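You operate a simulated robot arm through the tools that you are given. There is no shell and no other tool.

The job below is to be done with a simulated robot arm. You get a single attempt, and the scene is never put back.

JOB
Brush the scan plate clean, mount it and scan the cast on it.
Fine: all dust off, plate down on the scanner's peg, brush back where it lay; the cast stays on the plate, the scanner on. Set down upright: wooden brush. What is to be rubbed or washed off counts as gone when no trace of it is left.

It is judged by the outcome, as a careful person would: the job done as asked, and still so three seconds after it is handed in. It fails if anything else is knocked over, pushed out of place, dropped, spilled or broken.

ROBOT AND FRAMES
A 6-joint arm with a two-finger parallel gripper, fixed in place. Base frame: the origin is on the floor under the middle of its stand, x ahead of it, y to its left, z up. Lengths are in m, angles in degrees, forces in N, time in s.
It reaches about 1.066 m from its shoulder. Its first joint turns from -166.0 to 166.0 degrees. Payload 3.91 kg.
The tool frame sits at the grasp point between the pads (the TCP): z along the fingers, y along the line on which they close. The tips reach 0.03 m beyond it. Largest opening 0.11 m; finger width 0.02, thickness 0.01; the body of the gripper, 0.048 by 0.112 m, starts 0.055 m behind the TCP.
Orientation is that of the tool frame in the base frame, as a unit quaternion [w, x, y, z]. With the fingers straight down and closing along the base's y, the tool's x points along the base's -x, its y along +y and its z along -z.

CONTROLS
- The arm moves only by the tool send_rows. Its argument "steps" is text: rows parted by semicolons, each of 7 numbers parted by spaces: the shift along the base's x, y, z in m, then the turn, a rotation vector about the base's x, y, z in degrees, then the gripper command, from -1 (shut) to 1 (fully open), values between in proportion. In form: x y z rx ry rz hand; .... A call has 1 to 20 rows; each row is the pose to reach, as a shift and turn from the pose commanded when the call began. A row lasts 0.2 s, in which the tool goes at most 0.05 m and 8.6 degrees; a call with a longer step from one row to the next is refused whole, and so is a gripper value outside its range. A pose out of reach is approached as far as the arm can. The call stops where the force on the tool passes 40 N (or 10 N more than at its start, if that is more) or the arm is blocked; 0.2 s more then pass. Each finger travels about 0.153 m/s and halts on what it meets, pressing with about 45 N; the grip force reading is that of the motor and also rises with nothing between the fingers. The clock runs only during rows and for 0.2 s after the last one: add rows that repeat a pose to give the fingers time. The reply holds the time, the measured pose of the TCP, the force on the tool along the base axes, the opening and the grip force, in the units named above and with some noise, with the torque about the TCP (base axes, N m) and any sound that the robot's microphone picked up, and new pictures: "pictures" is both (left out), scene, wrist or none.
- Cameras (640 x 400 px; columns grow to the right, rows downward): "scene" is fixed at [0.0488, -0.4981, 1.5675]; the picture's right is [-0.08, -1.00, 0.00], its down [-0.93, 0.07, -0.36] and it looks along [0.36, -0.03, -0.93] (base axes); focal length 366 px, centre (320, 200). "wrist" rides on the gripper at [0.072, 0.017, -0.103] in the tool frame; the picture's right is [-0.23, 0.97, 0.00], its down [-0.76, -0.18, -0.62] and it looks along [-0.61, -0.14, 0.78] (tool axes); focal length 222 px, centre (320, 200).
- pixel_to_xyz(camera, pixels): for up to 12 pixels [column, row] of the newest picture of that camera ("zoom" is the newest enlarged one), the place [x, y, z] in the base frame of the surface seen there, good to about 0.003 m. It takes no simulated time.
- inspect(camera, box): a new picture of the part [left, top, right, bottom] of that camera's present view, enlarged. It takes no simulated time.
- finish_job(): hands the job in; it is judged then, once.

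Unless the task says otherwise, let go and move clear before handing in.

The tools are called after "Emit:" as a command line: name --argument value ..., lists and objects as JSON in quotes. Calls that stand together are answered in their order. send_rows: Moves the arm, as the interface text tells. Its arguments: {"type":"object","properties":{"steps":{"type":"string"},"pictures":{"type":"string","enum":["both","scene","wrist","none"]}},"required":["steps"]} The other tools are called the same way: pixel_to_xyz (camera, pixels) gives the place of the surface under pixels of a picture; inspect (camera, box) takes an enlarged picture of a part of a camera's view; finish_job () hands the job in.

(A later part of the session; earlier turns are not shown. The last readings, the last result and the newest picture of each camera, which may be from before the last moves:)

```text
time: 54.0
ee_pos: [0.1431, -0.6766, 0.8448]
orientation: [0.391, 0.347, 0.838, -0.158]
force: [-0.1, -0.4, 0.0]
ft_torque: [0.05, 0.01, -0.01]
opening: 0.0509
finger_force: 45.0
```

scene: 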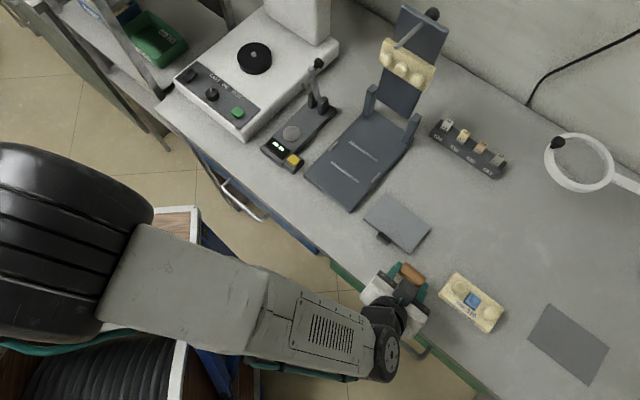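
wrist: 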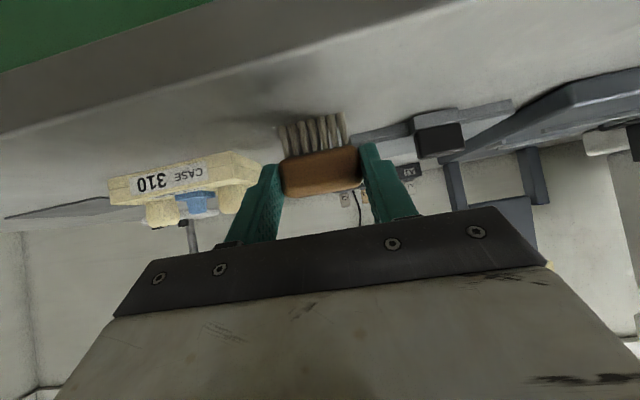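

There's no contact yet at z≈0.845. I'll zoom to judge the remaining gap and then keep stepping down.

Emit:
inspect --camera "wrist" --box '[260, 90, 380, 200]'

Emit:
send_rows --steps "0 0 -0.0007 0 0 0 -1; 0 0 -0.0014 0 0 0 -1" --pictures "none"

Emit:
send_rows --steps "0 0 -0.0007 0 0 0 -1; 0 0 -0.0014 0 0 0 -1" --pictures "none"

```text
3.64 times, centred on (320, 145) of wrist
```

zoom: 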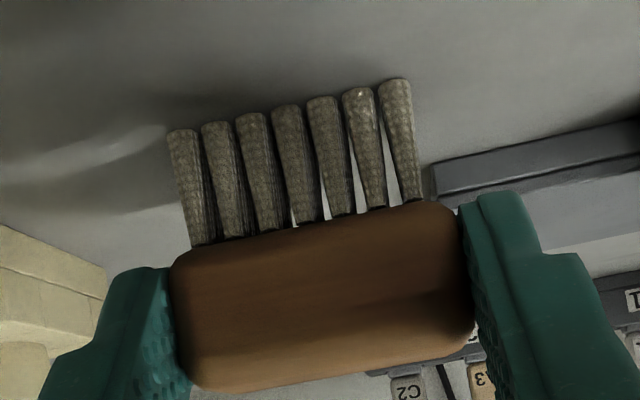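

```text
time: 54.6
ee_pos: [0.1422, -0.678, 0.8452]
orientation: [0.391, 0.346, 0.838, -0.158]
force: [0.8, 0.3, 5.8]
ft_torque: [-0.12, -0.05, 0.05]
opening: 0.0504
finger_force: 45.3
```

```text
time: 55.2
ee_pos: [0.1421, -0.6772, 0.8452]
orientation: [0.391, 0.346, 0.838, -0.158]
force: [3.7, 2.2, 21.5]
ft_torque: [-0.42, -0.14, 0.12]
opening: 0.0509
finger_force: 45.2
```

Contact is found (21 N), with the pressure centred under the brush across its width. I'll relieve the load and open slowly; the fingers part along the brush's long, stable direction.

Emit:
send_rows --steps "0 0 0.0012 0 0 0 -1; 0 0 0.0016 0 0 0 -0.07; 0 0 0.0016 0 0 0 -0.05; 0 0 0.0016 0 0 0 -0.02; 0 0 0.0016 0 0 0 0.05; 0 0 0.0016 0 0 0 0.15; 0 0 0.0016 0 0 0 0.25; 0 0 0.0016 0 0 0 0.25"

Emit:
inspect --camera "wrist" --box '[240, 90, 400, 200]'

Emit:
inspect --camera "scene" --box '[370, 230, 450, 300]'

```text
time: 57.0
ee_pos: [0.1424, -0.6778, 0.8426]
orientation: [0.39, 0.348, 0.838, -0.158]
force: [0.7, 0.4, 0.2]
ft_torque: [-0.02, 0.0, 0.01]
opening: 0.0688
finger_force: 0.1
```

scene: 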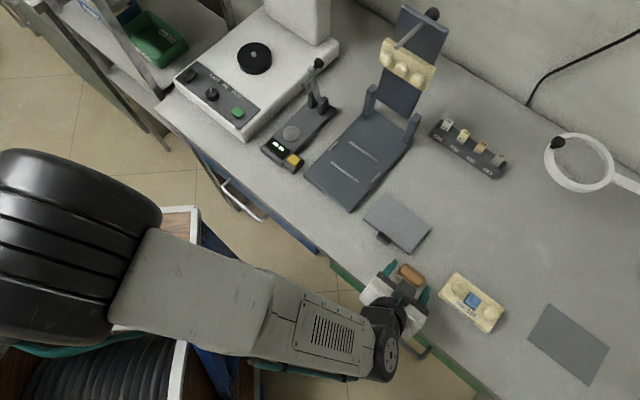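
wrist: 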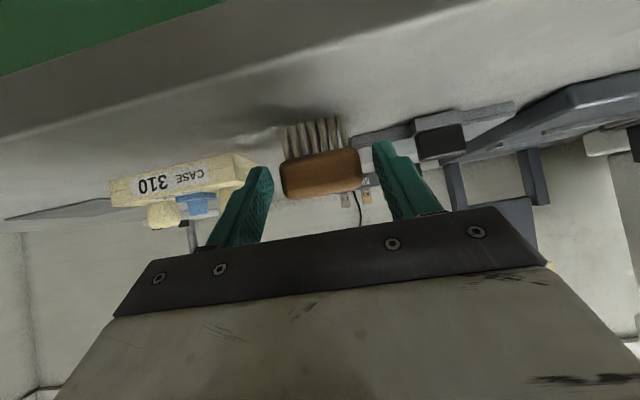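

```text
3.64 times, centred on (320, 145) of wrist
```

zoom: 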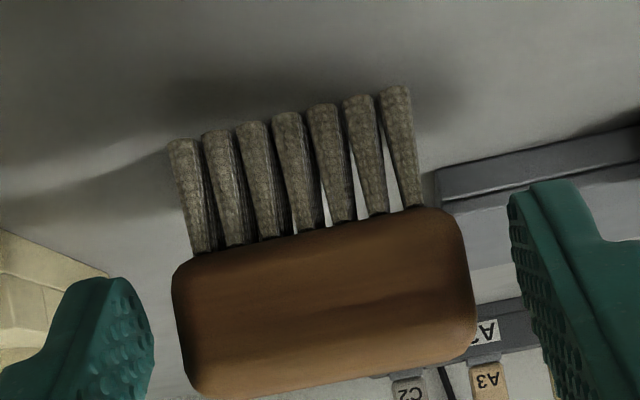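

```text
5.71 times, centred on (410, 265) of scene
```

zoom: 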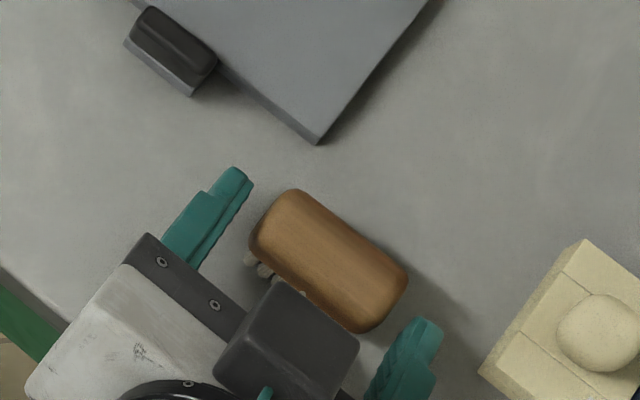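

The brush now stands upright and free between the fingers. I'll measure its position, then swing the hand to vertical around it for a straight-down grip by the ends.

Emit:
pixel_to_xyz --camera "zoom" --pixels '[[258, 235], [292, 198], [400, 272], [362, 322], [328, 258], [270, 215], [382, 300], [345, 228], [305, 285], [300, 240], [360, 280], [430, 330]]'

```text
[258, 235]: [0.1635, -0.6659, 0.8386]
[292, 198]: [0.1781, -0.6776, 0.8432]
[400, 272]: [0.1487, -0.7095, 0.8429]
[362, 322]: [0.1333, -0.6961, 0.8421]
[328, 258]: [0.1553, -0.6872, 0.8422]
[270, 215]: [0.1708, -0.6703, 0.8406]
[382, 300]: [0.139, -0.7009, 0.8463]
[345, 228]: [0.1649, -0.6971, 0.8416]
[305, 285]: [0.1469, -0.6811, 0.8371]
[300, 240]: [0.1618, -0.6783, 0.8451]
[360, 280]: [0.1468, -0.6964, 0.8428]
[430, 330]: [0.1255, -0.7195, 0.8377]
```

The brush is centred at (0.156,-0.688). I'll rotate the hand +50° to vertical around it, with the fingers kept open.

Emit:
send_rows --steps "0.0017 -0.0017 0.0025 5.89 5.89 0 0.25; 0.0037 -0.0037 0.0046 11.78 11.78 0 0.25; 0.0059 -0.0059 0.0064 17.67 17.67 0 0.25; 0.0081 -0.0081 0.0076 23.57 23.57 0 0.25; 0.0105 -0.0105 0.0084 29.46 29.46 0 0.25; 0.0130 -0.0130 0.0086 35.35 35.35 0 0.25; 0.0130 -0.0130 0.0086 35.35 35.35 0 0.25"

Emit:
inspect --camera "wrist" --box '[220, 80, 420, 220]'

```text
time: 58.6
ee_pos: [0.1549, -0.6896, 0.8526]
orientation: [0.0, 0.384, 0.923, 0.004]
force: [0.0, -0.3, 0.4]
ft_torque: [-0.03, 0.03, 0.02]
opening: 0.0688
finger_force: 0.0
```

scene: 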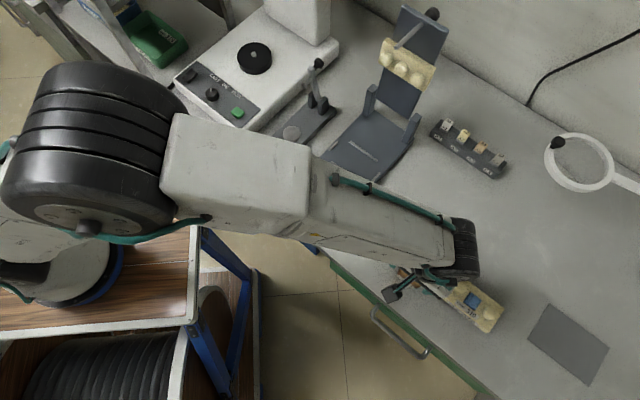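
wrist: 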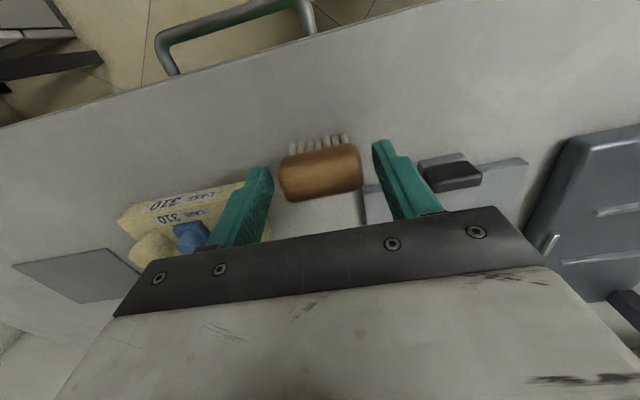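

```text
2.86 times, centred on (320, 150) of wrist
```

zoom: 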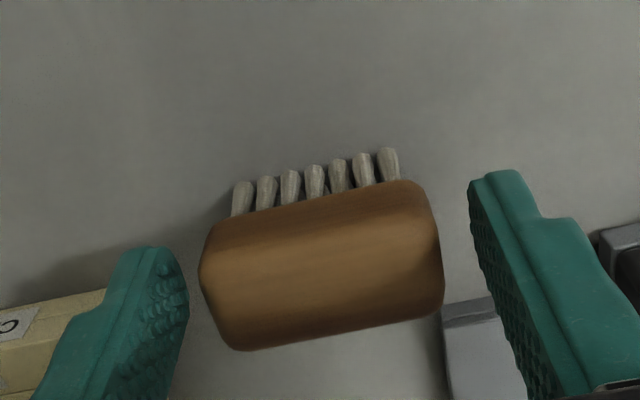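

The hand is vertical and the brush stays upright between the fingers. I'll lower slightly, trim the small tilt and close gently on its ends.

Emit:
send_rows --steps "0.0006 0.0008 -0.0045 -0.42 0.17 0 0.25; 0.0006 0.0008 -0.0045 -0.42 0.17 0 0.1; 0.0006 0.0008 -0.0045 -0.42 0.17 0 0; 0.0006 0.0008 -0.0045 -0.42 0.17 0 -0.05; 0.0006 0.0008 -0.0045 -0.42 0.17 0 -0.1; 0.0006 0.0008 -0.0045 -0.42 0.17 0 -0.5; 0.0006 0.0008 -0.0045 -0.42 0.17 0 -1; 0.0006 0.0008 -0.0045 -0.42 0.17 0 -1"

Emit:
inspect --camera "wrist" --box '[220, 80, 420, 220]'

```text
time: 60.4
ee_pos: [0.1558, -0.6896, 0.8481]
orientation: [0.0, 0.384, 0.923, 0.001]
force: [0.2, -0.1, 0.5]
ft_torque: [0.0, -0.03, 0.0]
opening: 0.0511
finger_force: 45.2
```

scene: 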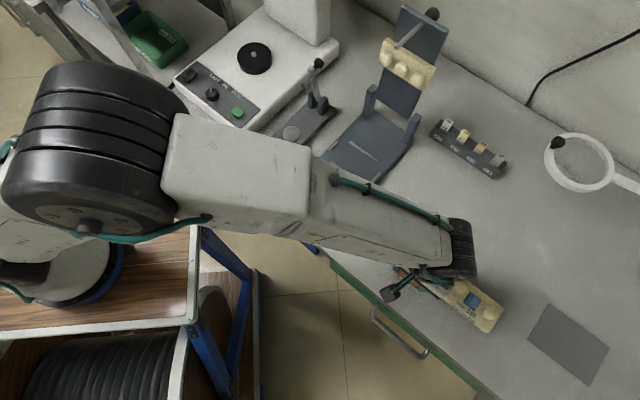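
wrist: 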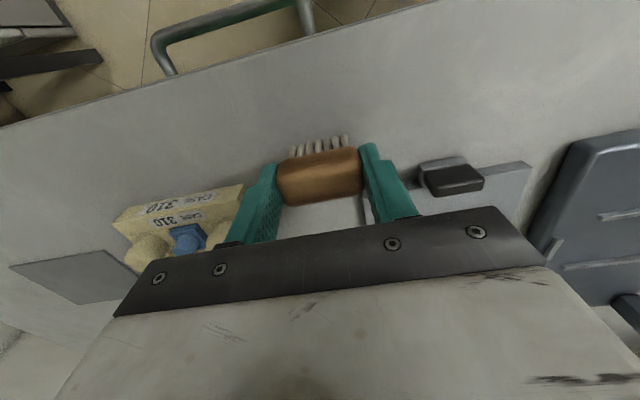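

```text
2.86 times, centred on (320, 150) of wrist
```

zoom: 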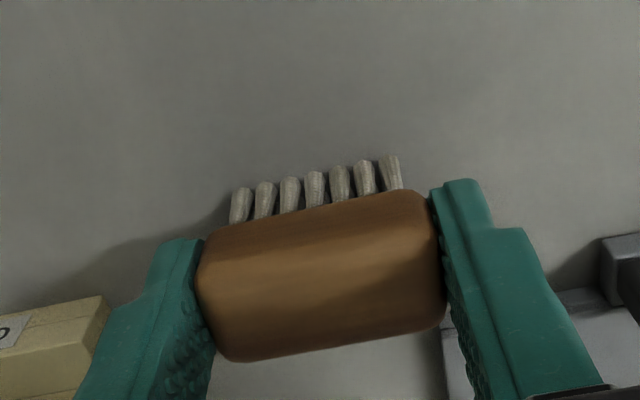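

The brush is held upright from above. I'll lift it, carry it to its original spot (0.238,-0.861) and lower to just above the table.

Emit:
send_rows --steps "0 0 0.03 0 0 0 -1; 0 0 0.06 0 0 0 -1; 0.008 -0.017 0.085 0 0 -0.2 -1; 0.025 -0.052 0.085 0 0 -0.4 -1; 0.042 -0.087 0.085 0 0 -0.6 -1; 0.059 -0.122 0.085 0 0 -0.8 -1; 0.075 -0.155 0.085 0 0 -0.8 -1; 0.0822 -0.1714 0.075 0 0 -0.8 -1; 0.0822 -0.1714 0.045 0 0 -0.8 -1; 0.0822 -0.1714 0.015 0 0 -0.8 -1; 0.0822 -0.1714 0.007 0 0 -0.8 -1; 0.0822 -0.1714 0.007 0 0 -0.8 -1"

Emit:
send_rows --steps "0 0 0 0 0 0 -1" --pictures "none"

Emit:
send_rows --steps "0 0 0 0 0 0 -1" --pictures "none"

Emit:
send_rows --steps "0 0 0 0 0 0 -1" --pictures "none"

```text
time: 63.0
ee_pos: [0.2386, -0.8623, 0.854]
orientation: [0.0, 0.391, 0.92, 0.0]
force: [-0.2, 1.0, -0.4]
ft_torque: [0.0, -0.02, 0.0]
opening: 0.0507
finger_force: 45.0
```

scene: 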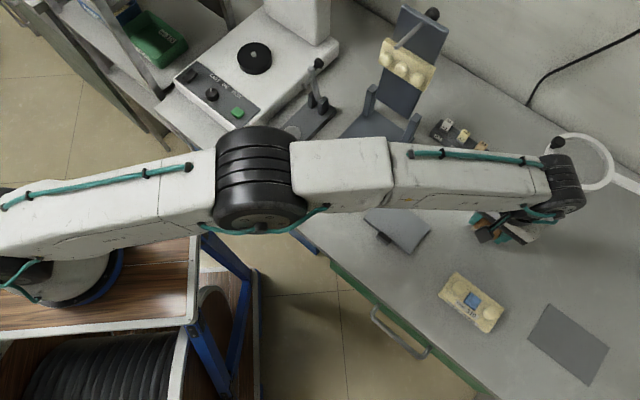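
wrist: 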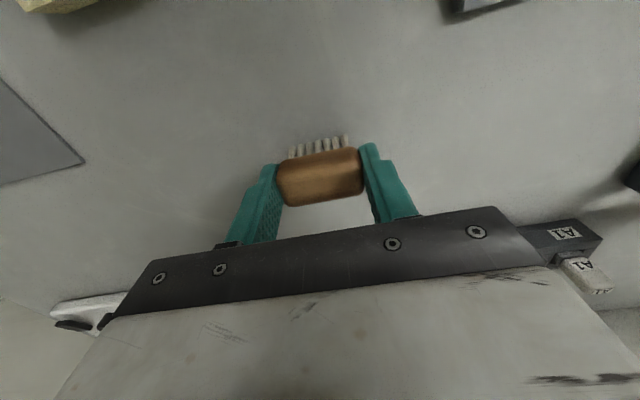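

```text
time: 63.4
ee_pos: [0.2378, -0.862, 0.8553]
orientation: [0.0, 0.391, 0.921, 0.0]
force: [0.1, -0.6, -0.5]
ft_torque: [-0.04, -0.01, -0.01]
opening: 0.051
finger_force: 45.1
```

```text
time: 63.8
ee_pos: [0.2392, -0.8622, 0.8542]
orientation: [0.0, 0.39, 0.921, 0.0]
force: [0.6, 0.8, -0.5]
ft_torque: [0.03, -0.04, 0.01]
opening: 0.051
finger_force: 44.6
```

```text
time: 64.2
ee_pos: [0.2378, -0.8627, 0.8537]
orientation: [0.0, 0.391, 0.92, -0.001]
force: [0.2, -0.7, -0.1]
ft_torque: [-0.01, 0.01, 0.03]
opening: 0.0508
finger_force: 45.3
```

The averaged pose is (0.2384,-0.8623,0.854), about 1 mm off target. I'll correct that and lower until the bristles touch.

Emit:
send_rows --steps "-0.0004 0.0012 -0.003 0 0 0 -1; -0.0004 0.0012 -0.0055 0 0 0 -1" --pictures "none"

Emit:
send_rows --steps "0 0 -0.0006 0 0 0 -1; 0 0 -0.001 0 0 0 -1" --pictures "none"

Emit:
send_rows --steps "0 0 -0.0005 0 0 0 -1; 0 0 -0.001 0 0 0 -1" --pictures "none"

```text
time: 64.8
ee_pos: [0.2382, -0.8598, 0.8502]
orientation: [0.0, 0.39, 0.921, 0.0]
force: [0.3, -0.8, 0.3]
ft_torque: [-0.01, 0.01, -0.02]
opening: 0.0509
finger_force: 44.8
```

```text
time: 65.4
ee_pos: [0.2377, -0.8597, 0.8483]
orientation: [0.0, 0.39, 0.921, 0.001]
force: [0.3, 0.0, 0.3]
ft_torque: [0.03, -0.02, 0.0]
opening: 0.0512
finger_force: 45.5
```

```text
time: 66.0
ee_pos: [0.2379, -0.859, 0.8485]
orientation: [0.001, 0.39, 0.921, -0.001]
force: [-0.8, 0.3, 6.9]
ft_torque: [0.06, -0.03, 0.0]
opening: 0.0509
finger_force: 44.9
```

Contact is light (6.9 N). I'll ease off a touch and open very slowly, then check the brush before leaving.

Emit:
send_rows --steps "0 0 0.0003 0 0 0 -0.08; 0 0 0.0003 0 0 0 -0.07; 0 0 0.0003 0 0 0 -0.06; 0 0 0.0003 0 0 0 -0.04; 0 0 0.0003 0 0 0 -0.02; 0 0 0.0003 0 0 0 0.02; 0 0 0.0003 0 0 0 0.08; 0 0 0.0003 0 0 0 0.16; 0 0 0.0003 0 0 0 0.3; 0 0 0.0003 0 0 0 0.3"

Emit:
inspect --camera "wrist" --box '[220, 80, 420, 220]'

```text
time: 68.2
ee_pos: [0.2372, -0.8585, 0.8478]
orientation: [0.0, 0.39, 0.921, 0.0]
force: [-0.6, 0.1, 0.2]
ft_torque: [0.02, -0.02, 0.0]
opening: 0.0714
finger_force: 0.1
```

scene: 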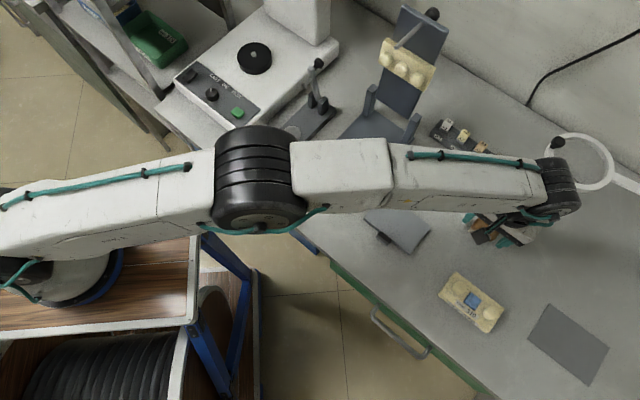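
wrist: 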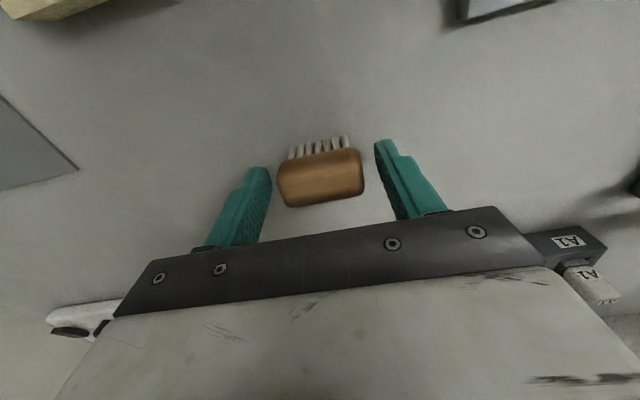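

```text
2.86 times, centred on (320, 150) of wrist
```

zoom: 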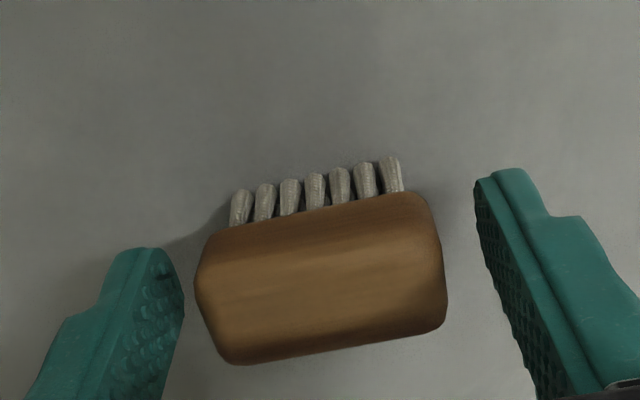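

The brush is standing upright and free. I'll rise straight up and move off toward the plate to view it.

Emit:
send_rows --steps "0 0 0.01 0 0 0 0.3; 0 0 0.03 0 0 0 0.3; 0 0 0.06 0 0 0 0.3; 0 0 0.09 0 0 0 0.3; -0.01 0.03 0.12 0 0 0 0.3; -0.01 0.07 0.13 0 0 0 0.3; -0.01 0.11 0.13 0 0 0 0.3; -0.01 0.11 0.13 0 0 0 0.3"

Emit:
inspect --camera "scene" --box '[455, 205, 515, 250]'

Emit:
inspect --camera "wrist" --box '[220, 80, 420, 240]'

```text
time: 70.0
ee_pos: [0.2259, -0.75, 0.9777]
orientation: [0.0, 0.391, 0.921, 0.0]
force: [-0.2, -0.2, 0.3]
ft_torque: [0.0, -0.02, 0.01]
opening: 0.0714
finger_force: 0.0
```

scene: 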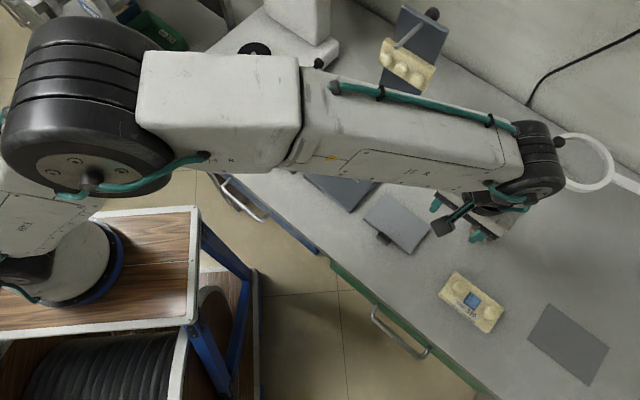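
wrist: 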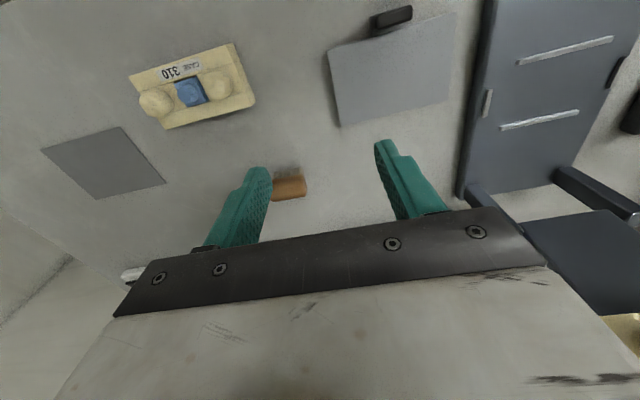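

```text
8.89 times, centred on (485, 228) of scene
```

zoom: 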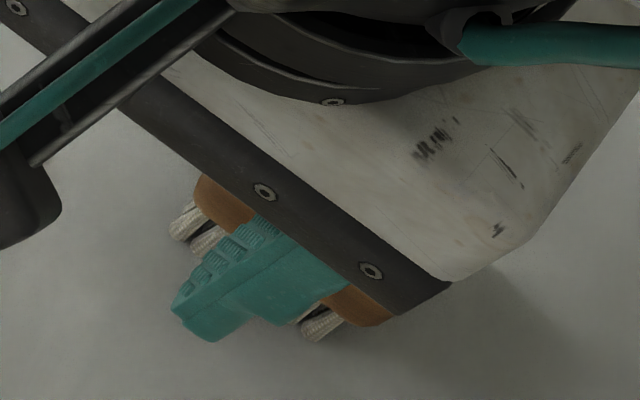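

```text
2.50 times, centred on (320, 160) of wrist
```

zoom: 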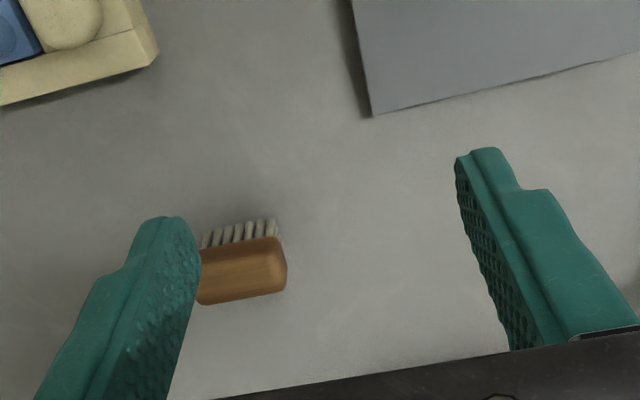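

The brush stands upright back at its spot. Next is the plate handle: I'll move over it at (0.239,-0.648) and turn the hand +91° so the fingers close across the handle's thickness.

Emit:
send_rows --steps "0.001 0.009 0 0 0 8.27 0.3; 0.002 0.018 0 0 0 16.5 0.3; 0.003 0.028 0 0 0 24.8 0.3; 0.005 0.037 0 0 0 33.1 0.3; 0.006 0.046 0 0 0 41.4 0.3; 0.007 0.055 0 0 0 49.6 0.3; 0.008 0.065 0 0 0 57.9 0.3; 0.009 0.074 0 0 0 66.2 0.3; 0.010 0.083 0 0 0 74.4 0.3; 0.012 0.092 0 0 0 82.7 0.3; 0.013 0.102 0 0 0 91 0.3; 0.013 0.102 0 0 0 91 0.3"

Emit:
inspect --camera "wrist" --box '[220, 60, 420, 200]'

Emit:
inspect --camera "scene" --box '[440, 190, 540, 260]'

```text
time: 72.6
ee_pos: [0.2403, -0.6471, 0.9782]
orientation: [0.0, -0.384, 0.924, 0.001]
force: [0.0, 0.0, 0.4]
ft_torque: [-0.02, -0.01, 0.04]
opening: 0.0711
finger_force: 0.1
```

scene: 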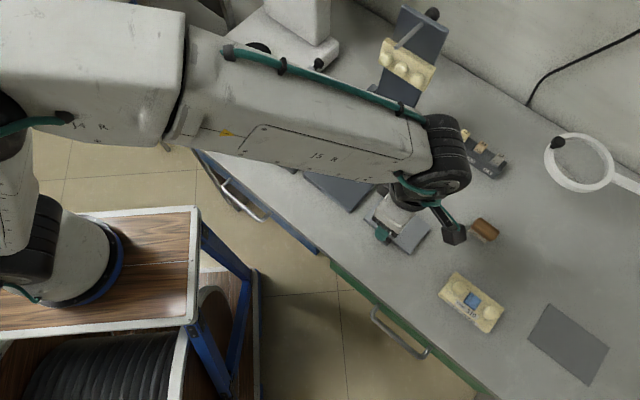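
wrist: 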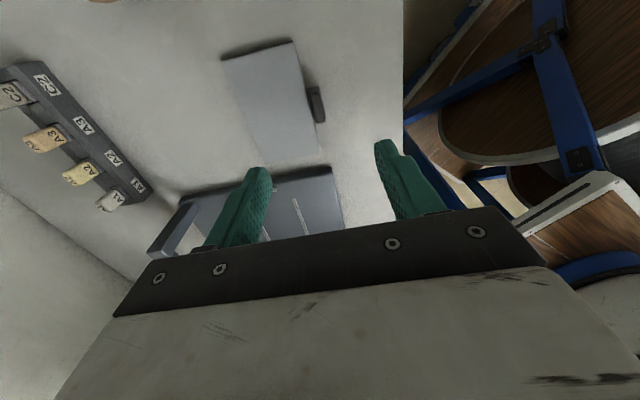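

```text
2.86 times, centred on (320, 130) of wrist
```

zoom: 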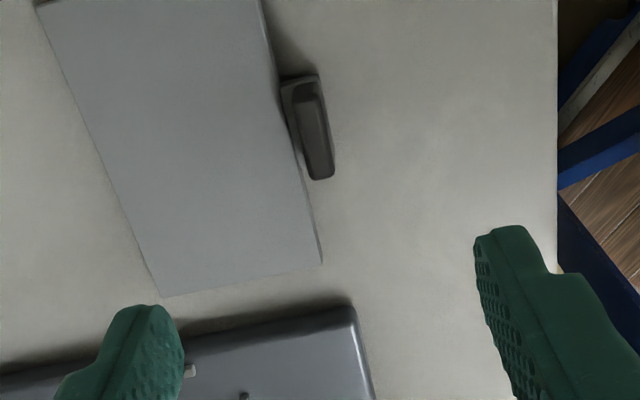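

```text
5.71 times, centred on (490, 225) of scene
```

zoom: 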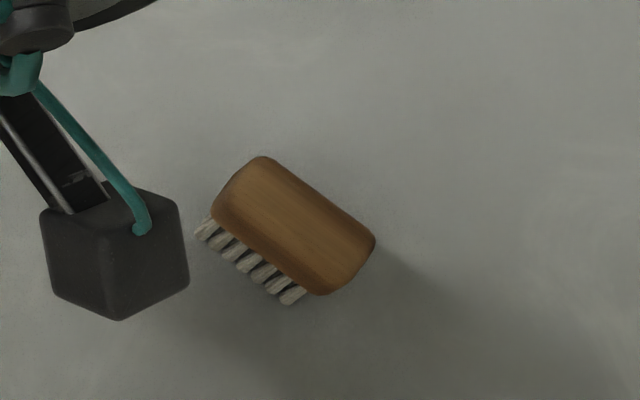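

The brush outline matches its original pixels to within a pixel. I'll enlarge the handle in the wrist view and measure it.

Emit:
inspect --camera "wrist" --box '[270, 60, 350, 150]'

Emit:
pixel_to_xyz --camera "zoom" --pixels '[[305, 160], [345, 145], [340, 320], [370, 305], [330, 230], [350, 230], [295, 200], [290, 150], [330, 300], [365, 260], [300, 145], [330, 120]]'

```text
4.44 times, centred on (310, 105) of wrist
```

zoom: 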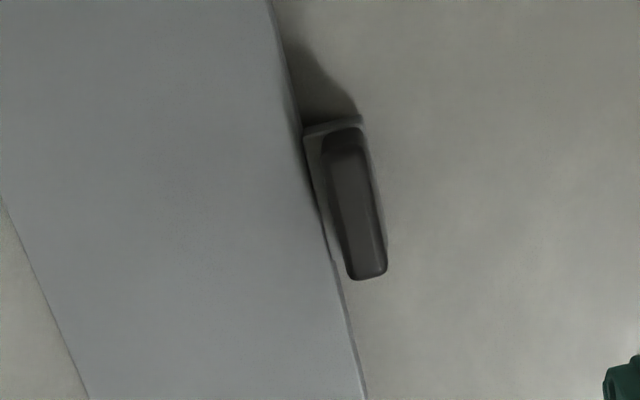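

```text
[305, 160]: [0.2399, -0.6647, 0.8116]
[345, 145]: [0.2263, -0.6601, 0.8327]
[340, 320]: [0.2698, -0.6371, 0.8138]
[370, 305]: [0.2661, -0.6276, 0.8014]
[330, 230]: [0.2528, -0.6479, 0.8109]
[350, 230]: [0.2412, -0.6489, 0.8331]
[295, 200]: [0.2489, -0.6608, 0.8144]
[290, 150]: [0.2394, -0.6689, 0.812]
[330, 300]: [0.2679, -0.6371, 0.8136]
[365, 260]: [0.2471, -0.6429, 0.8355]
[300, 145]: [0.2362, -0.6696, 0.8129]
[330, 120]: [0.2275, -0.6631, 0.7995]
```

I'll query the handle's top edges directly.

Emit:
pixel_to_xyz --camera "zoom" --pixels '[[328, 150], [359, 140], [352, 272], [382, 264], [337, 210], [370, 205], [345, 135], [368, 274], [325, 175], [340, 250], [380, 240], [355, 200]]'

```text
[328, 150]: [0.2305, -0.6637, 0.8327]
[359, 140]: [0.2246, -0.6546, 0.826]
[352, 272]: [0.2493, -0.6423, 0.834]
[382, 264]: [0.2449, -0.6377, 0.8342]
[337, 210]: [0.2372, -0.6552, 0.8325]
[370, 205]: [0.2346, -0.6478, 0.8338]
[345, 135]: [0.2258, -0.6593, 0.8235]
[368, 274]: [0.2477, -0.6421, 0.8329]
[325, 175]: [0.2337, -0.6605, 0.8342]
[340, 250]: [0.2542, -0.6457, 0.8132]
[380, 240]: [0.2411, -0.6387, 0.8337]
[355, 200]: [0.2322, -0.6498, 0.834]
```

The handle spans s≈0.044–0.0545 and is centred near (0.2384,-0.6488), with its top at 0.833. I'll descend so the fingertips stop 3 mm above the plate, checking forces, then close.

Emit:
send_rows --steps "-0.0019 -0.0017 -0.04 0 0 0 0.3; -0.0019 -0.0017 -0.08 0 0 0 0.3; -0.0019 -0.0017 -0.115 0 0 0 0.3; -0.0019 -0.0017 -0.128 0 0 0 0.3; -0.0019 -0.0017 -0.1327 0 0 0 0.3; -0.0019 -0.0017 -0.1327 0 0 0 0.3"

Emit:
inspect --camera "wrist" --box '[220, 80, 420, 220]'

```text
time: 74.0
ee_pos: [0.2386, -0.6501, 0.8451]
orientation: [0.0, -0.383, 0.924, 0.001]
force: [0.2, 0.0, -0.3]
ft_torque: [0.0, -0.09, -0.02]
opening: 0.0716
finger_force: 0.0
```

scene: 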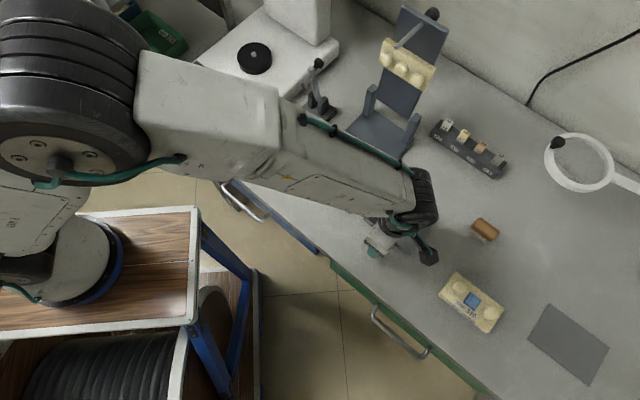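
wrist: 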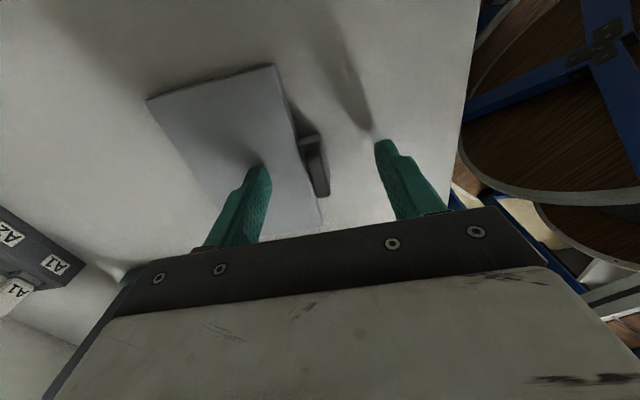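

```text
2.86 times, centred on (320, 150) of wrist
```

zoom: 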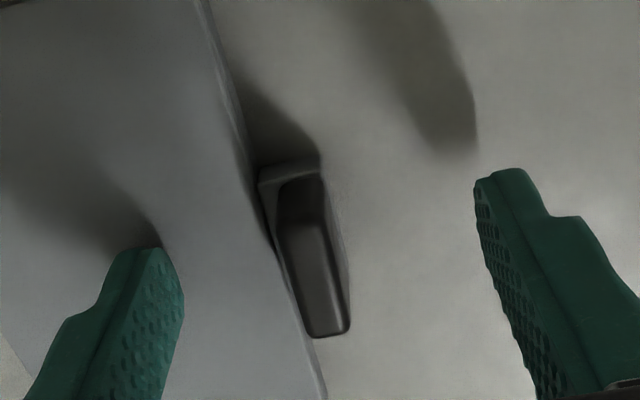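

The handle is between the fingers and no force shows. I'll close gradually.

Emit:
send_rows --steps "0 0 0 0 0 0 0; 0 0 0 0 0 0 -0.4; 0 0 0 0 0 0 -0.65; 0 0 0 0 0 0 -0.8; 0 0 0 0 0 0 -1; 0 0 0 0 0 0 -1"

Emit:
inspect --camera "wrist" --box '[220, 60, 420, 220]'

```text
time: 75.4
ee_pos: [0.2388, -0.6496, 0.8453]
orientation: [-0.001, -0.383, 0.924, 0.0]
force: [-0.2, -0.4, 2.0]
ft_torque: [-0.04, 0.04, -0.02]
opening: 0.0103
finger_force: 45.1
```

scene: 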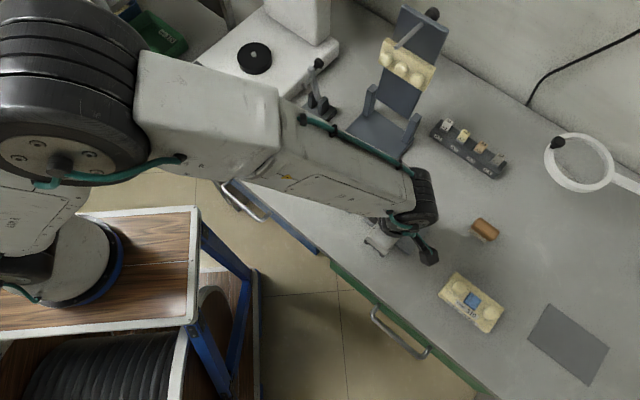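
wrist: 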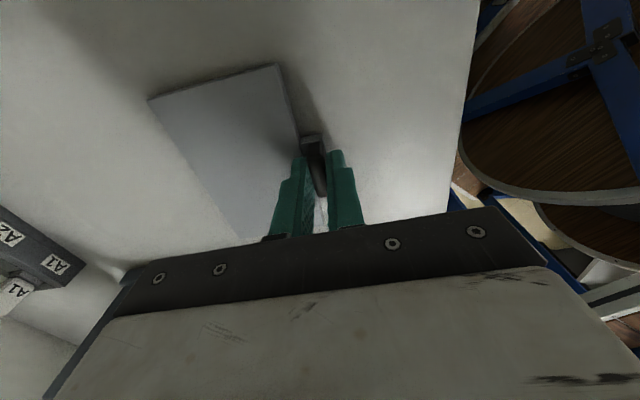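

```text
2.50 times, centred on (320, 140) of wrist
```

zoom: 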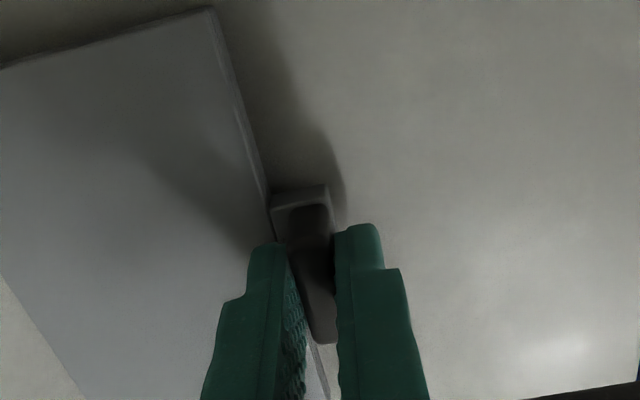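

The handle is gripped (opening 0.0103, 45 N). I'll lift the plate about 10 cm straight up and see that it hangs level.

Emit:
send_rows --steps "0 0 0.005 0 0 0 -1; 0 0 0.015 0 0 0 -1; 0 0 0.035 0 0 0 -1; 0 0 0.065 0 0 0 -1; 0 0 0.10 0 0 0 -1; 0 0 0.10 0 0 0 -1"

Emit:
pixel_to_xyz --camera "wrist" --pixels '[[155, 105], [270, 70], [180, 150], [240, 110], [285, 140], [220, 190], [200, 120], [260, 90], [295, 125], [250, 200], [230, 150], [310, 140]]'

```text
time: 76.8
ee_pos: [0.2382, -0.6499, 0.9444]
orientation: [-0.001, -0.382, 0.924, 0.0]
force: [-0.1, -0.3, -1.3]
ft_torque: [0.0, 0.06, -0.01]
opening: 0.01
finger_force: 44.7
```

scene: 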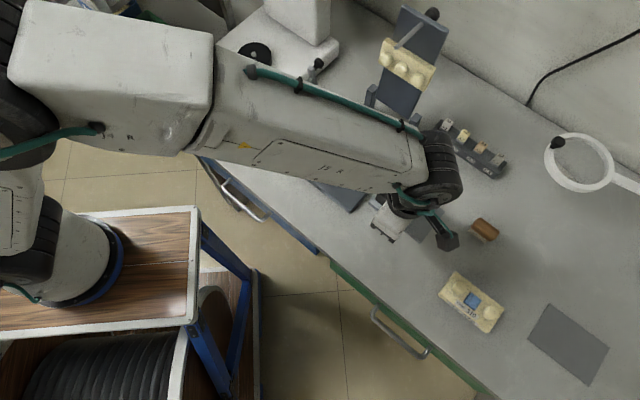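
wrist: 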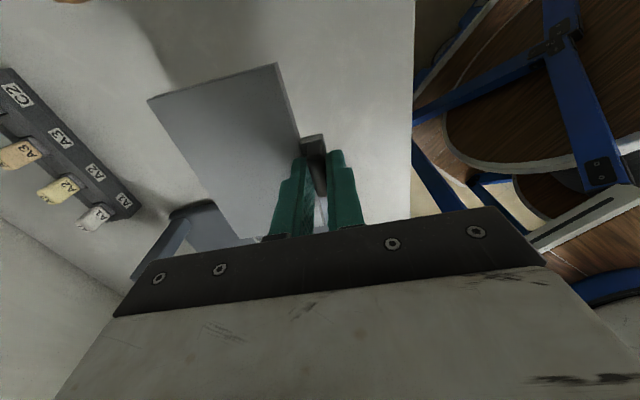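

```text
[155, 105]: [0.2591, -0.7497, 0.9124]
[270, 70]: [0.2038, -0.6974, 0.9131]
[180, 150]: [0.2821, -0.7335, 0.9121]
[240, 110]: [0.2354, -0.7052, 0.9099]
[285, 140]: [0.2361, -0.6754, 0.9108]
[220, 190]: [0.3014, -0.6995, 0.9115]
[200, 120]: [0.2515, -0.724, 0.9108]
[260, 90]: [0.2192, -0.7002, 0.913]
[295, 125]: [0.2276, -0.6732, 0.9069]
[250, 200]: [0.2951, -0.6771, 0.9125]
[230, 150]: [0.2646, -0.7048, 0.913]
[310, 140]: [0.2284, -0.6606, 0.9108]
```

The plate hangs level (corners at z≈0.912) and it's light. I'll raise it above the device lever and carry it to a spot in front of the scanner, where the wrist camera can see the peg before I cover it.

Emit:
send_rows --steps "0 0 0.035 0 0 0 -1; 0 0 0.075 0 0 0 -1; 0.010 0.010 0.115 0 0 0 -1; 0.035 0.030 0.146 0 0 0 -1; 0.068 0.060 0.156 0 0 0 -1; 0.098 0.096 0.156 0 0 0 -1; 0.128 0.132 0.156 0 0 0 -1; 0.158 0.168 0.156 0 0 0 -1; 0.188 0.204 0.156 0 0 0 -1; 0.218 0.240 0.156 0 0 0 -1; 0.248 0.276 0.156 0 0 0 -1; 0.278 0.312 0.156 0 0 0 -1; 0.308 0.348 0.156 0 0 0 -1; 0.330 0.375 0.156 0 0 0 -1; 0.337 0.384 0.125 0 0 0 -1; 0.337 0.384 0.09 0 0 0 -1; 0.337 0.384 0.07 0 0 0 -1; 0.337 0.384 0.07 0 0 0 -1"

Emit:
inspect --camera "scene" --box '[150, 20, 330, 150]'

```text
time: 80.6
ee_pos: [0.5761, -0.2652, 1.0165]
orientation: [0.001, -0.383, 0.924, 0.0]
force: [-0.1, -0.4, -1.9]
ft_torque: [0.07, 0.03, 0.0]
opening: 0.0104
finger_force: 45.3
```

scene: 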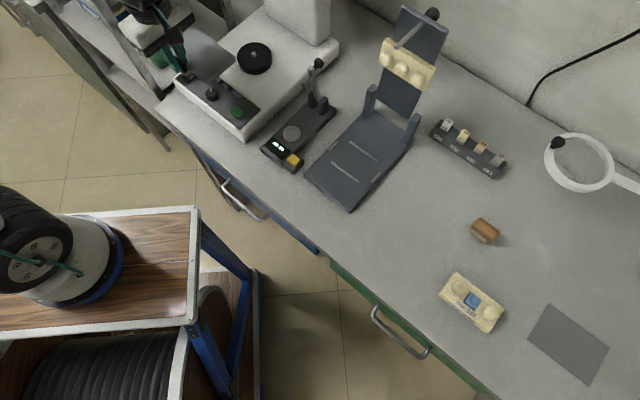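
wrist: 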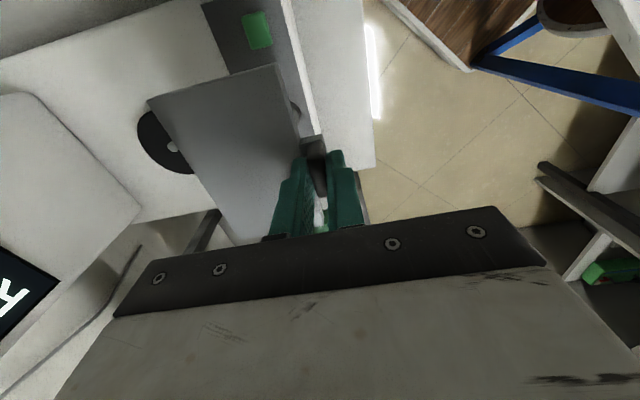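

```text
3.08 times, centred on (240, 85) of scene
```

zoom: 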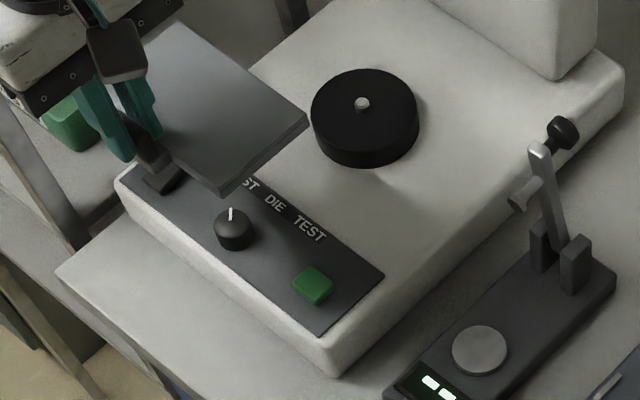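

Both the plate and the peg are visible in the scene view. I'll measure the plate's visible corners and the peg in this same picture.

Emit:
inspect --camera "scene" --box '[190, 20, 290, 90]'

Emit:
pixel_to_xyz --camera "zoom" --pixels '[[405, 187], [395, 195], [260, 305], [180, 30], [405, 160], [250, 150], [390, 200], [300, 250], [256, 300], [400, 180], [200, 50], [330, 150]]'

```text
5.71 times, centred on (240, 55) of scene
```

zoom: 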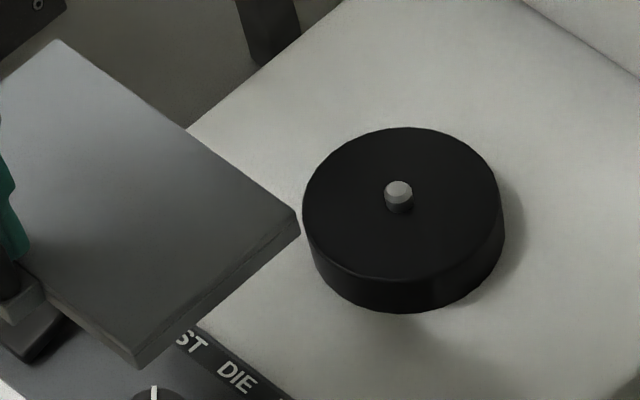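

```text
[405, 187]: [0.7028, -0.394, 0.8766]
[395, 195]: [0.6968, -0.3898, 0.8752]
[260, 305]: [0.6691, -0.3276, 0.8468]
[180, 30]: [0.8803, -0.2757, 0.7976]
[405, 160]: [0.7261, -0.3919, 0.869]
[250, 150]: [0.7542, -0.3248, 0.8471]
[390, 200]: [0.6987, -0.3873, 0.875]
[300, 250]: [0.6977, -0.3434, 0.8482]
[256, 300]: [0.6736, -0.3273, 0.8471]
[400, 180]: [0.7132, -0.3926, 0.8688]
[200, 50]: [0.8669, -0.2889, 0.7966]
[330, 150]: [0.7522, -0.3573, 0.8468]
```

I'll query the peg top, the disc rim and the visible plate corners.

Emit:
pixel_to_xyz --camera "zoom" --pixels '[[398, 187], [308, 205], [495, 205], [402, 132], [402, 275], [398, 183], [60, 48], [291, 213], [140, 348], [25, 270], [335, 150], [470, 260]]'

Emit:
inspect --camera "wrist" --box '[120, 60, 320, 250]'

Emit:
pixel_to_xyz --camera "wrist" --pixels '[[172, 147], [174, 146], [140, 130], [150, 112], [185, 172], [155, 105], [272, 68], [155, 102], [277, 70], [235, 240], [297, 140], [165, 110]]'

```text
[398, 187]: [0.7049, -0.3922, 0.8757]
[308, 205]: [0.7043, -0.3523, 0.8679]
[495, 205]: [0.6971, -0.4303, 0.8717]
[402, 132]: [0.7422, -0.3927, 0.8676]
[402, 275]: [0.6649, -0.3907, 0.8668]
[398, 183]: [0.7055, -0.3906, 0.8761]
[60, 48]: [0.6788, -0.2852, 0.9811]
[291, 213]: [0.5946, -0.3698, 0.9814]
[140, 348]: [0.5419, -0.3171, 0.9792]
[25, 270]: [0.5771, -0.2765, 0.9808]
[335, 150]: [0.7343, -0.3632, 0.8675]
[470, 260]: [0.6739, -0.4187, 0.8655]
```

```text
2.11 times, centred on (220, 155) of wrist
```

zoom: 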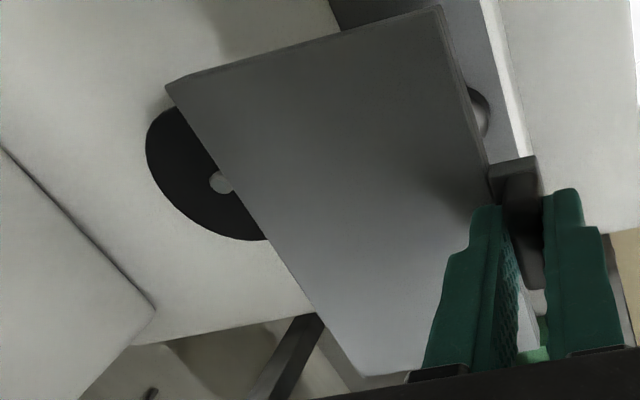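

```text
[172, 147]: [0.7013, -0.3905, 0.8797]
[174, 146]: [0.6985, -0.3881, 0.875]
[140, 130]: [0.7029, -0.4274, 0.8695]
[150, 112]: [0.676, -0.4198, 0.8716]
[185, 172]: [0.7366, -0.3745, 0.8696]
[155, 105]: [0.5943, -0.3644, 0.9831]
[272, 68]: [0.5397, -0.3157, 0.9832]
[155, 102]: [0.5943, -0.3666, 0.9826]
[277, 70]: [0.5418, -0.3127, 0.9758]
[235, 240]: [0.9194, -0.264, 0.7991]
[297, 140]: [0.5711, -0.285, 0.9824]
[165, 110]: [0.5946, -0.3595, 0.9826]
```

All the estimates agree: the plate needs to shift about 0.129 m straight back (−s), with no sideways change. I'll move it over the peg and lower to about 2 cm above seating.

Emit:
send_rows --steps "0.0150 -0.0150 0 0 0 0 -1; 0.0380 -0.0380 0 0 0 0 -1; 0.0610 -0.0610 0 0 0 0 -1; 0.0800 -0.0800 0 0 0 0 -1; 0.0914 -0.0914 0 0 0 0 -1; 0.0914 -0.0914 -0.03 0 0 0 -1; 0.0914 -0.0914 -0.06 0 0 0 -1; 0.0914 -0.0914 -0.08 0 0 0 -1; 0.0914 -0.0914 -0.08 0 0 0 -1"

Emit:
inspect --camera "scene" --box '[190, 20, 290, 90]'

Emit:
inspect --camera "wrist" --box '[120, 60, 320, 250]'

```text
time: 82.6
ee_pos: [0.6681, -0.3572, 0.9339]
orientation: [0.0, -0.382, 0.924, 0.0]
force: [0.6, 1.1, -1.6]
ft_torque: [0.08, 0.07, 0.04]
opening: 0.0102
finger_force: 44.9
```

scene: 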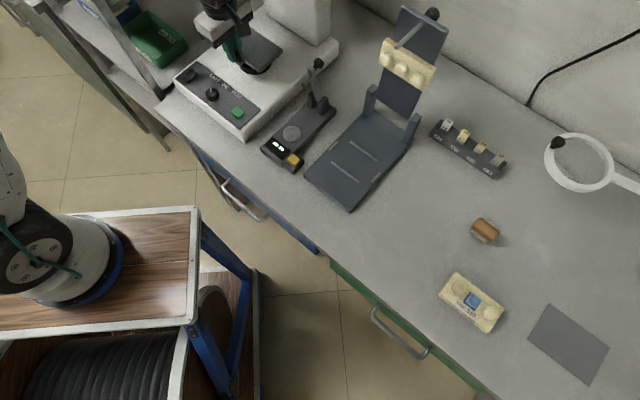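
wrist: 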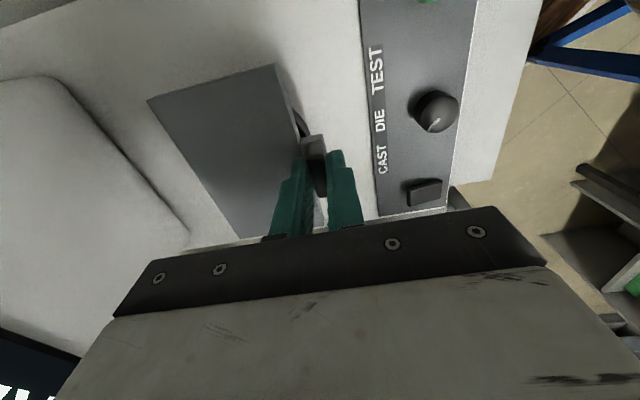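

```text
5.71 times, centred on (240, 55) of scene
```

zoom: 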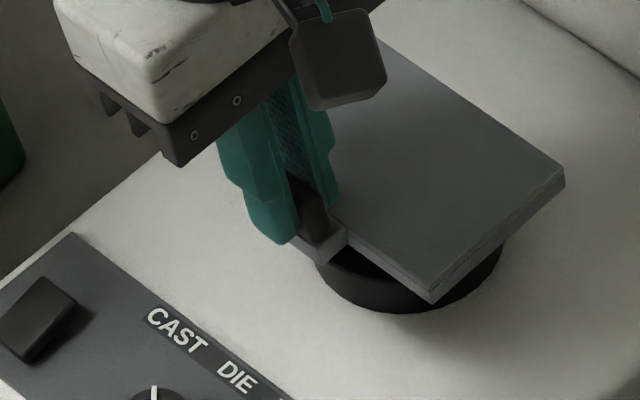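

```text
2.11 times, centred on (220, 155) of wrist
```

zoom: 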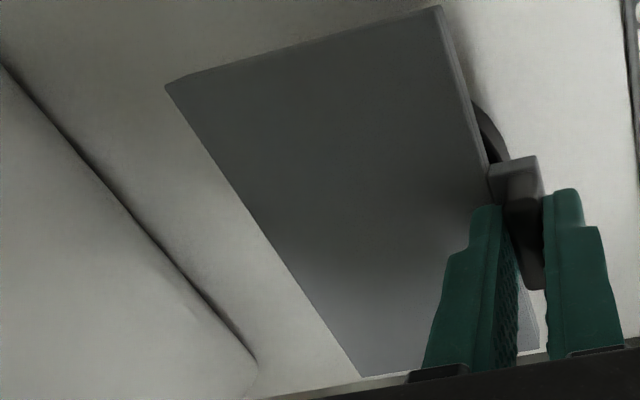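

The plate is centred over the disc in both views. I'll lower it in small steps, watching the force for peg contact.

Emit:
send_rows --steps "0 0 -0.004 0 0 0 -1; 0 0 -0.008 0 0 0 -1; 0 0 -0.0095 0 0 0 -1; 0 0 -0.011 0 0 0 -1" --pictures "none"

Emit:
send_rows --steps "0 0 -0.001 0 0 0 -1; 0 0 -0.002 0 0 0 -1" --pictures "none"

```text
time: 83.6
ee_pos: [0.6683, -0.3561, 0.9243]
orientation: [-0.001, -0.383, 0.924, 0.0]
force: [-0.1, -0.6, -0.8]
ft_torque: [0.06, 0.06, -0.01]
opening: 0.0101
finger_force: 44.4
```

```text
time: 84.2
ee_pos: [0.6675, -0.3564, 0.9204]
orientation: [-0.001, -0.382, 0.924, 0.0]
force: [0.1, 0.1, -1.8]
ft_torque: [0.05, 0.06, 0.0]
opening: 0.0102
finger_force: 45.1
```

At z≈0.920 there's still no contact, which suggests the peg is entering the hole. I'll continue down.

Emit:
send_rows --steps "0 0 -0.001 0 0 0 -1; 0 0 -0.002 0 0 0 -1" --pictures "none"

Emit:
send_rows --steps "0 0 -0.001 0 0 0 -1; 0 0 -0.002 0 0 0 -1" --pictures "none"

```text
time: 84.8
ee_pos: [0.6663, -0.3565, 0.921]
orientation: [0.0, -0.382, 0.924, 0.0]
force: [0.9, 0.7, -2.0]
ft_torque: [0.06, 0.04, 0.01]
opening: 0.0102
finger_force: 44.8
```

```text
time: 85.4
ee_pos: [0.6669, -0.3576, 0.9186]
orientation: [0.001, -0.383, 0.924, -0.001]
force: [-0.3, 0.3, -2.4]
ft_torque: [0.02, 0.04, -0.02]
opening: 0.0101
finger_force: 45.0
```

Emit:
send_rows --steps "0 0 -0.001 0 0 0 -1; 0 0 -0.0015 0 0 0 -1" --pictures "none"

Emit:
send_rows --steps "0 0 -0.001 0 0 0 -1; 0 0 -0.0015 0 0 0 -1" --pictures "both"

Emit:
inspect --camera "scene" --box '[190, 20, 290, 90]'

```text
time: 86.0
ee_pos: [0.666, -0.3553, 0.916]
orientation: [0.001, -0.383, 0.924, 0.0]
force: [0.2, 0.3, -1.4]
ft_torque: [0.04, 0.07, 0.01]
opening: 0.0103
finger_force: 45.0
```

```text
time: 86.6
ee_pos: [0.6679, -0.3565, 0.9157]
orientation: [0.0, -0.383, 0.924, 0.0]
force: [0.1, 1.1, 0.0]
ft_torque: [0.03, 0.0, -0.02]
opening: 0.0103
finger_force: 45.3
```

scene: 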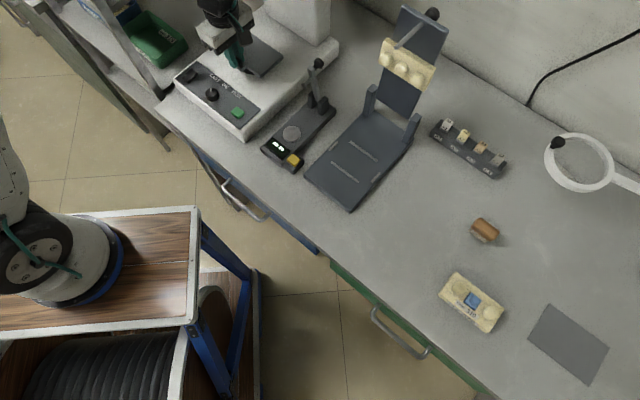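
wrist: 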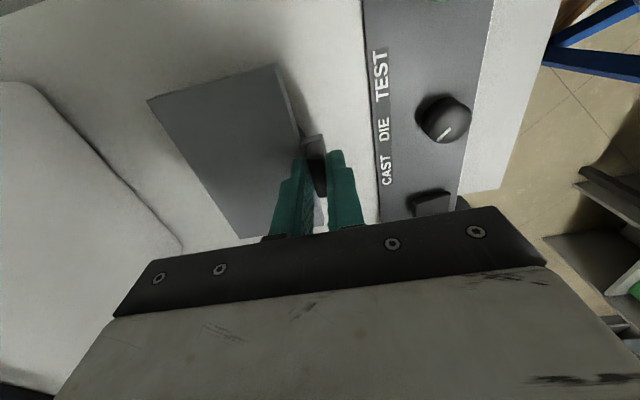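

```text
5.71 times, centred on (240, 55) of scene
```

zoom: 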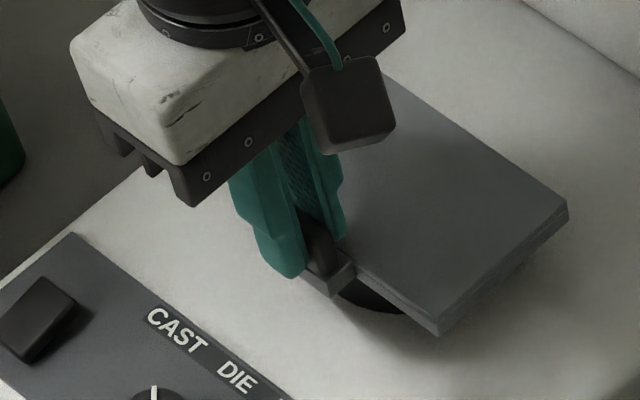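

The weight reading is dropping toward zero at z≈0.9157, the expected seated height. I'll press down a little more to confirm it's on the disc.

Emit:
send_rows --steps "0 0 -0.0006 0 0 0 -1; 0 0 -0.0012 0 0 0 -1" --pictures "none"

Emit:
send_rows --steps "0 0 -0.0005 0 0 0 -1; 0 0 -0.001 0 0 0 -1" --pictures "none"

```text
time: 87.2
ee_pos: [0.6671, -0.3564, 0.9146]
orientation: [-0.001, -0.382, 0.924, -0.001]
force: [-2.0, 3.9, 16.0]
ft_torque: [0.02, 0.02, 0.01]
opening: 0.0098
finger_force: 45.2
```

```text
time: 87.8
ee_pos: [0.6664, -0.356, 0.9148]
orientation: [0.001, -0.382, 0.924, -0.002]
force: [2.4, 4.2, 33.2]
ft_torque: [-0.06, -0.27, 0.03]
opening: 0.01
finger_force: 44.7
```

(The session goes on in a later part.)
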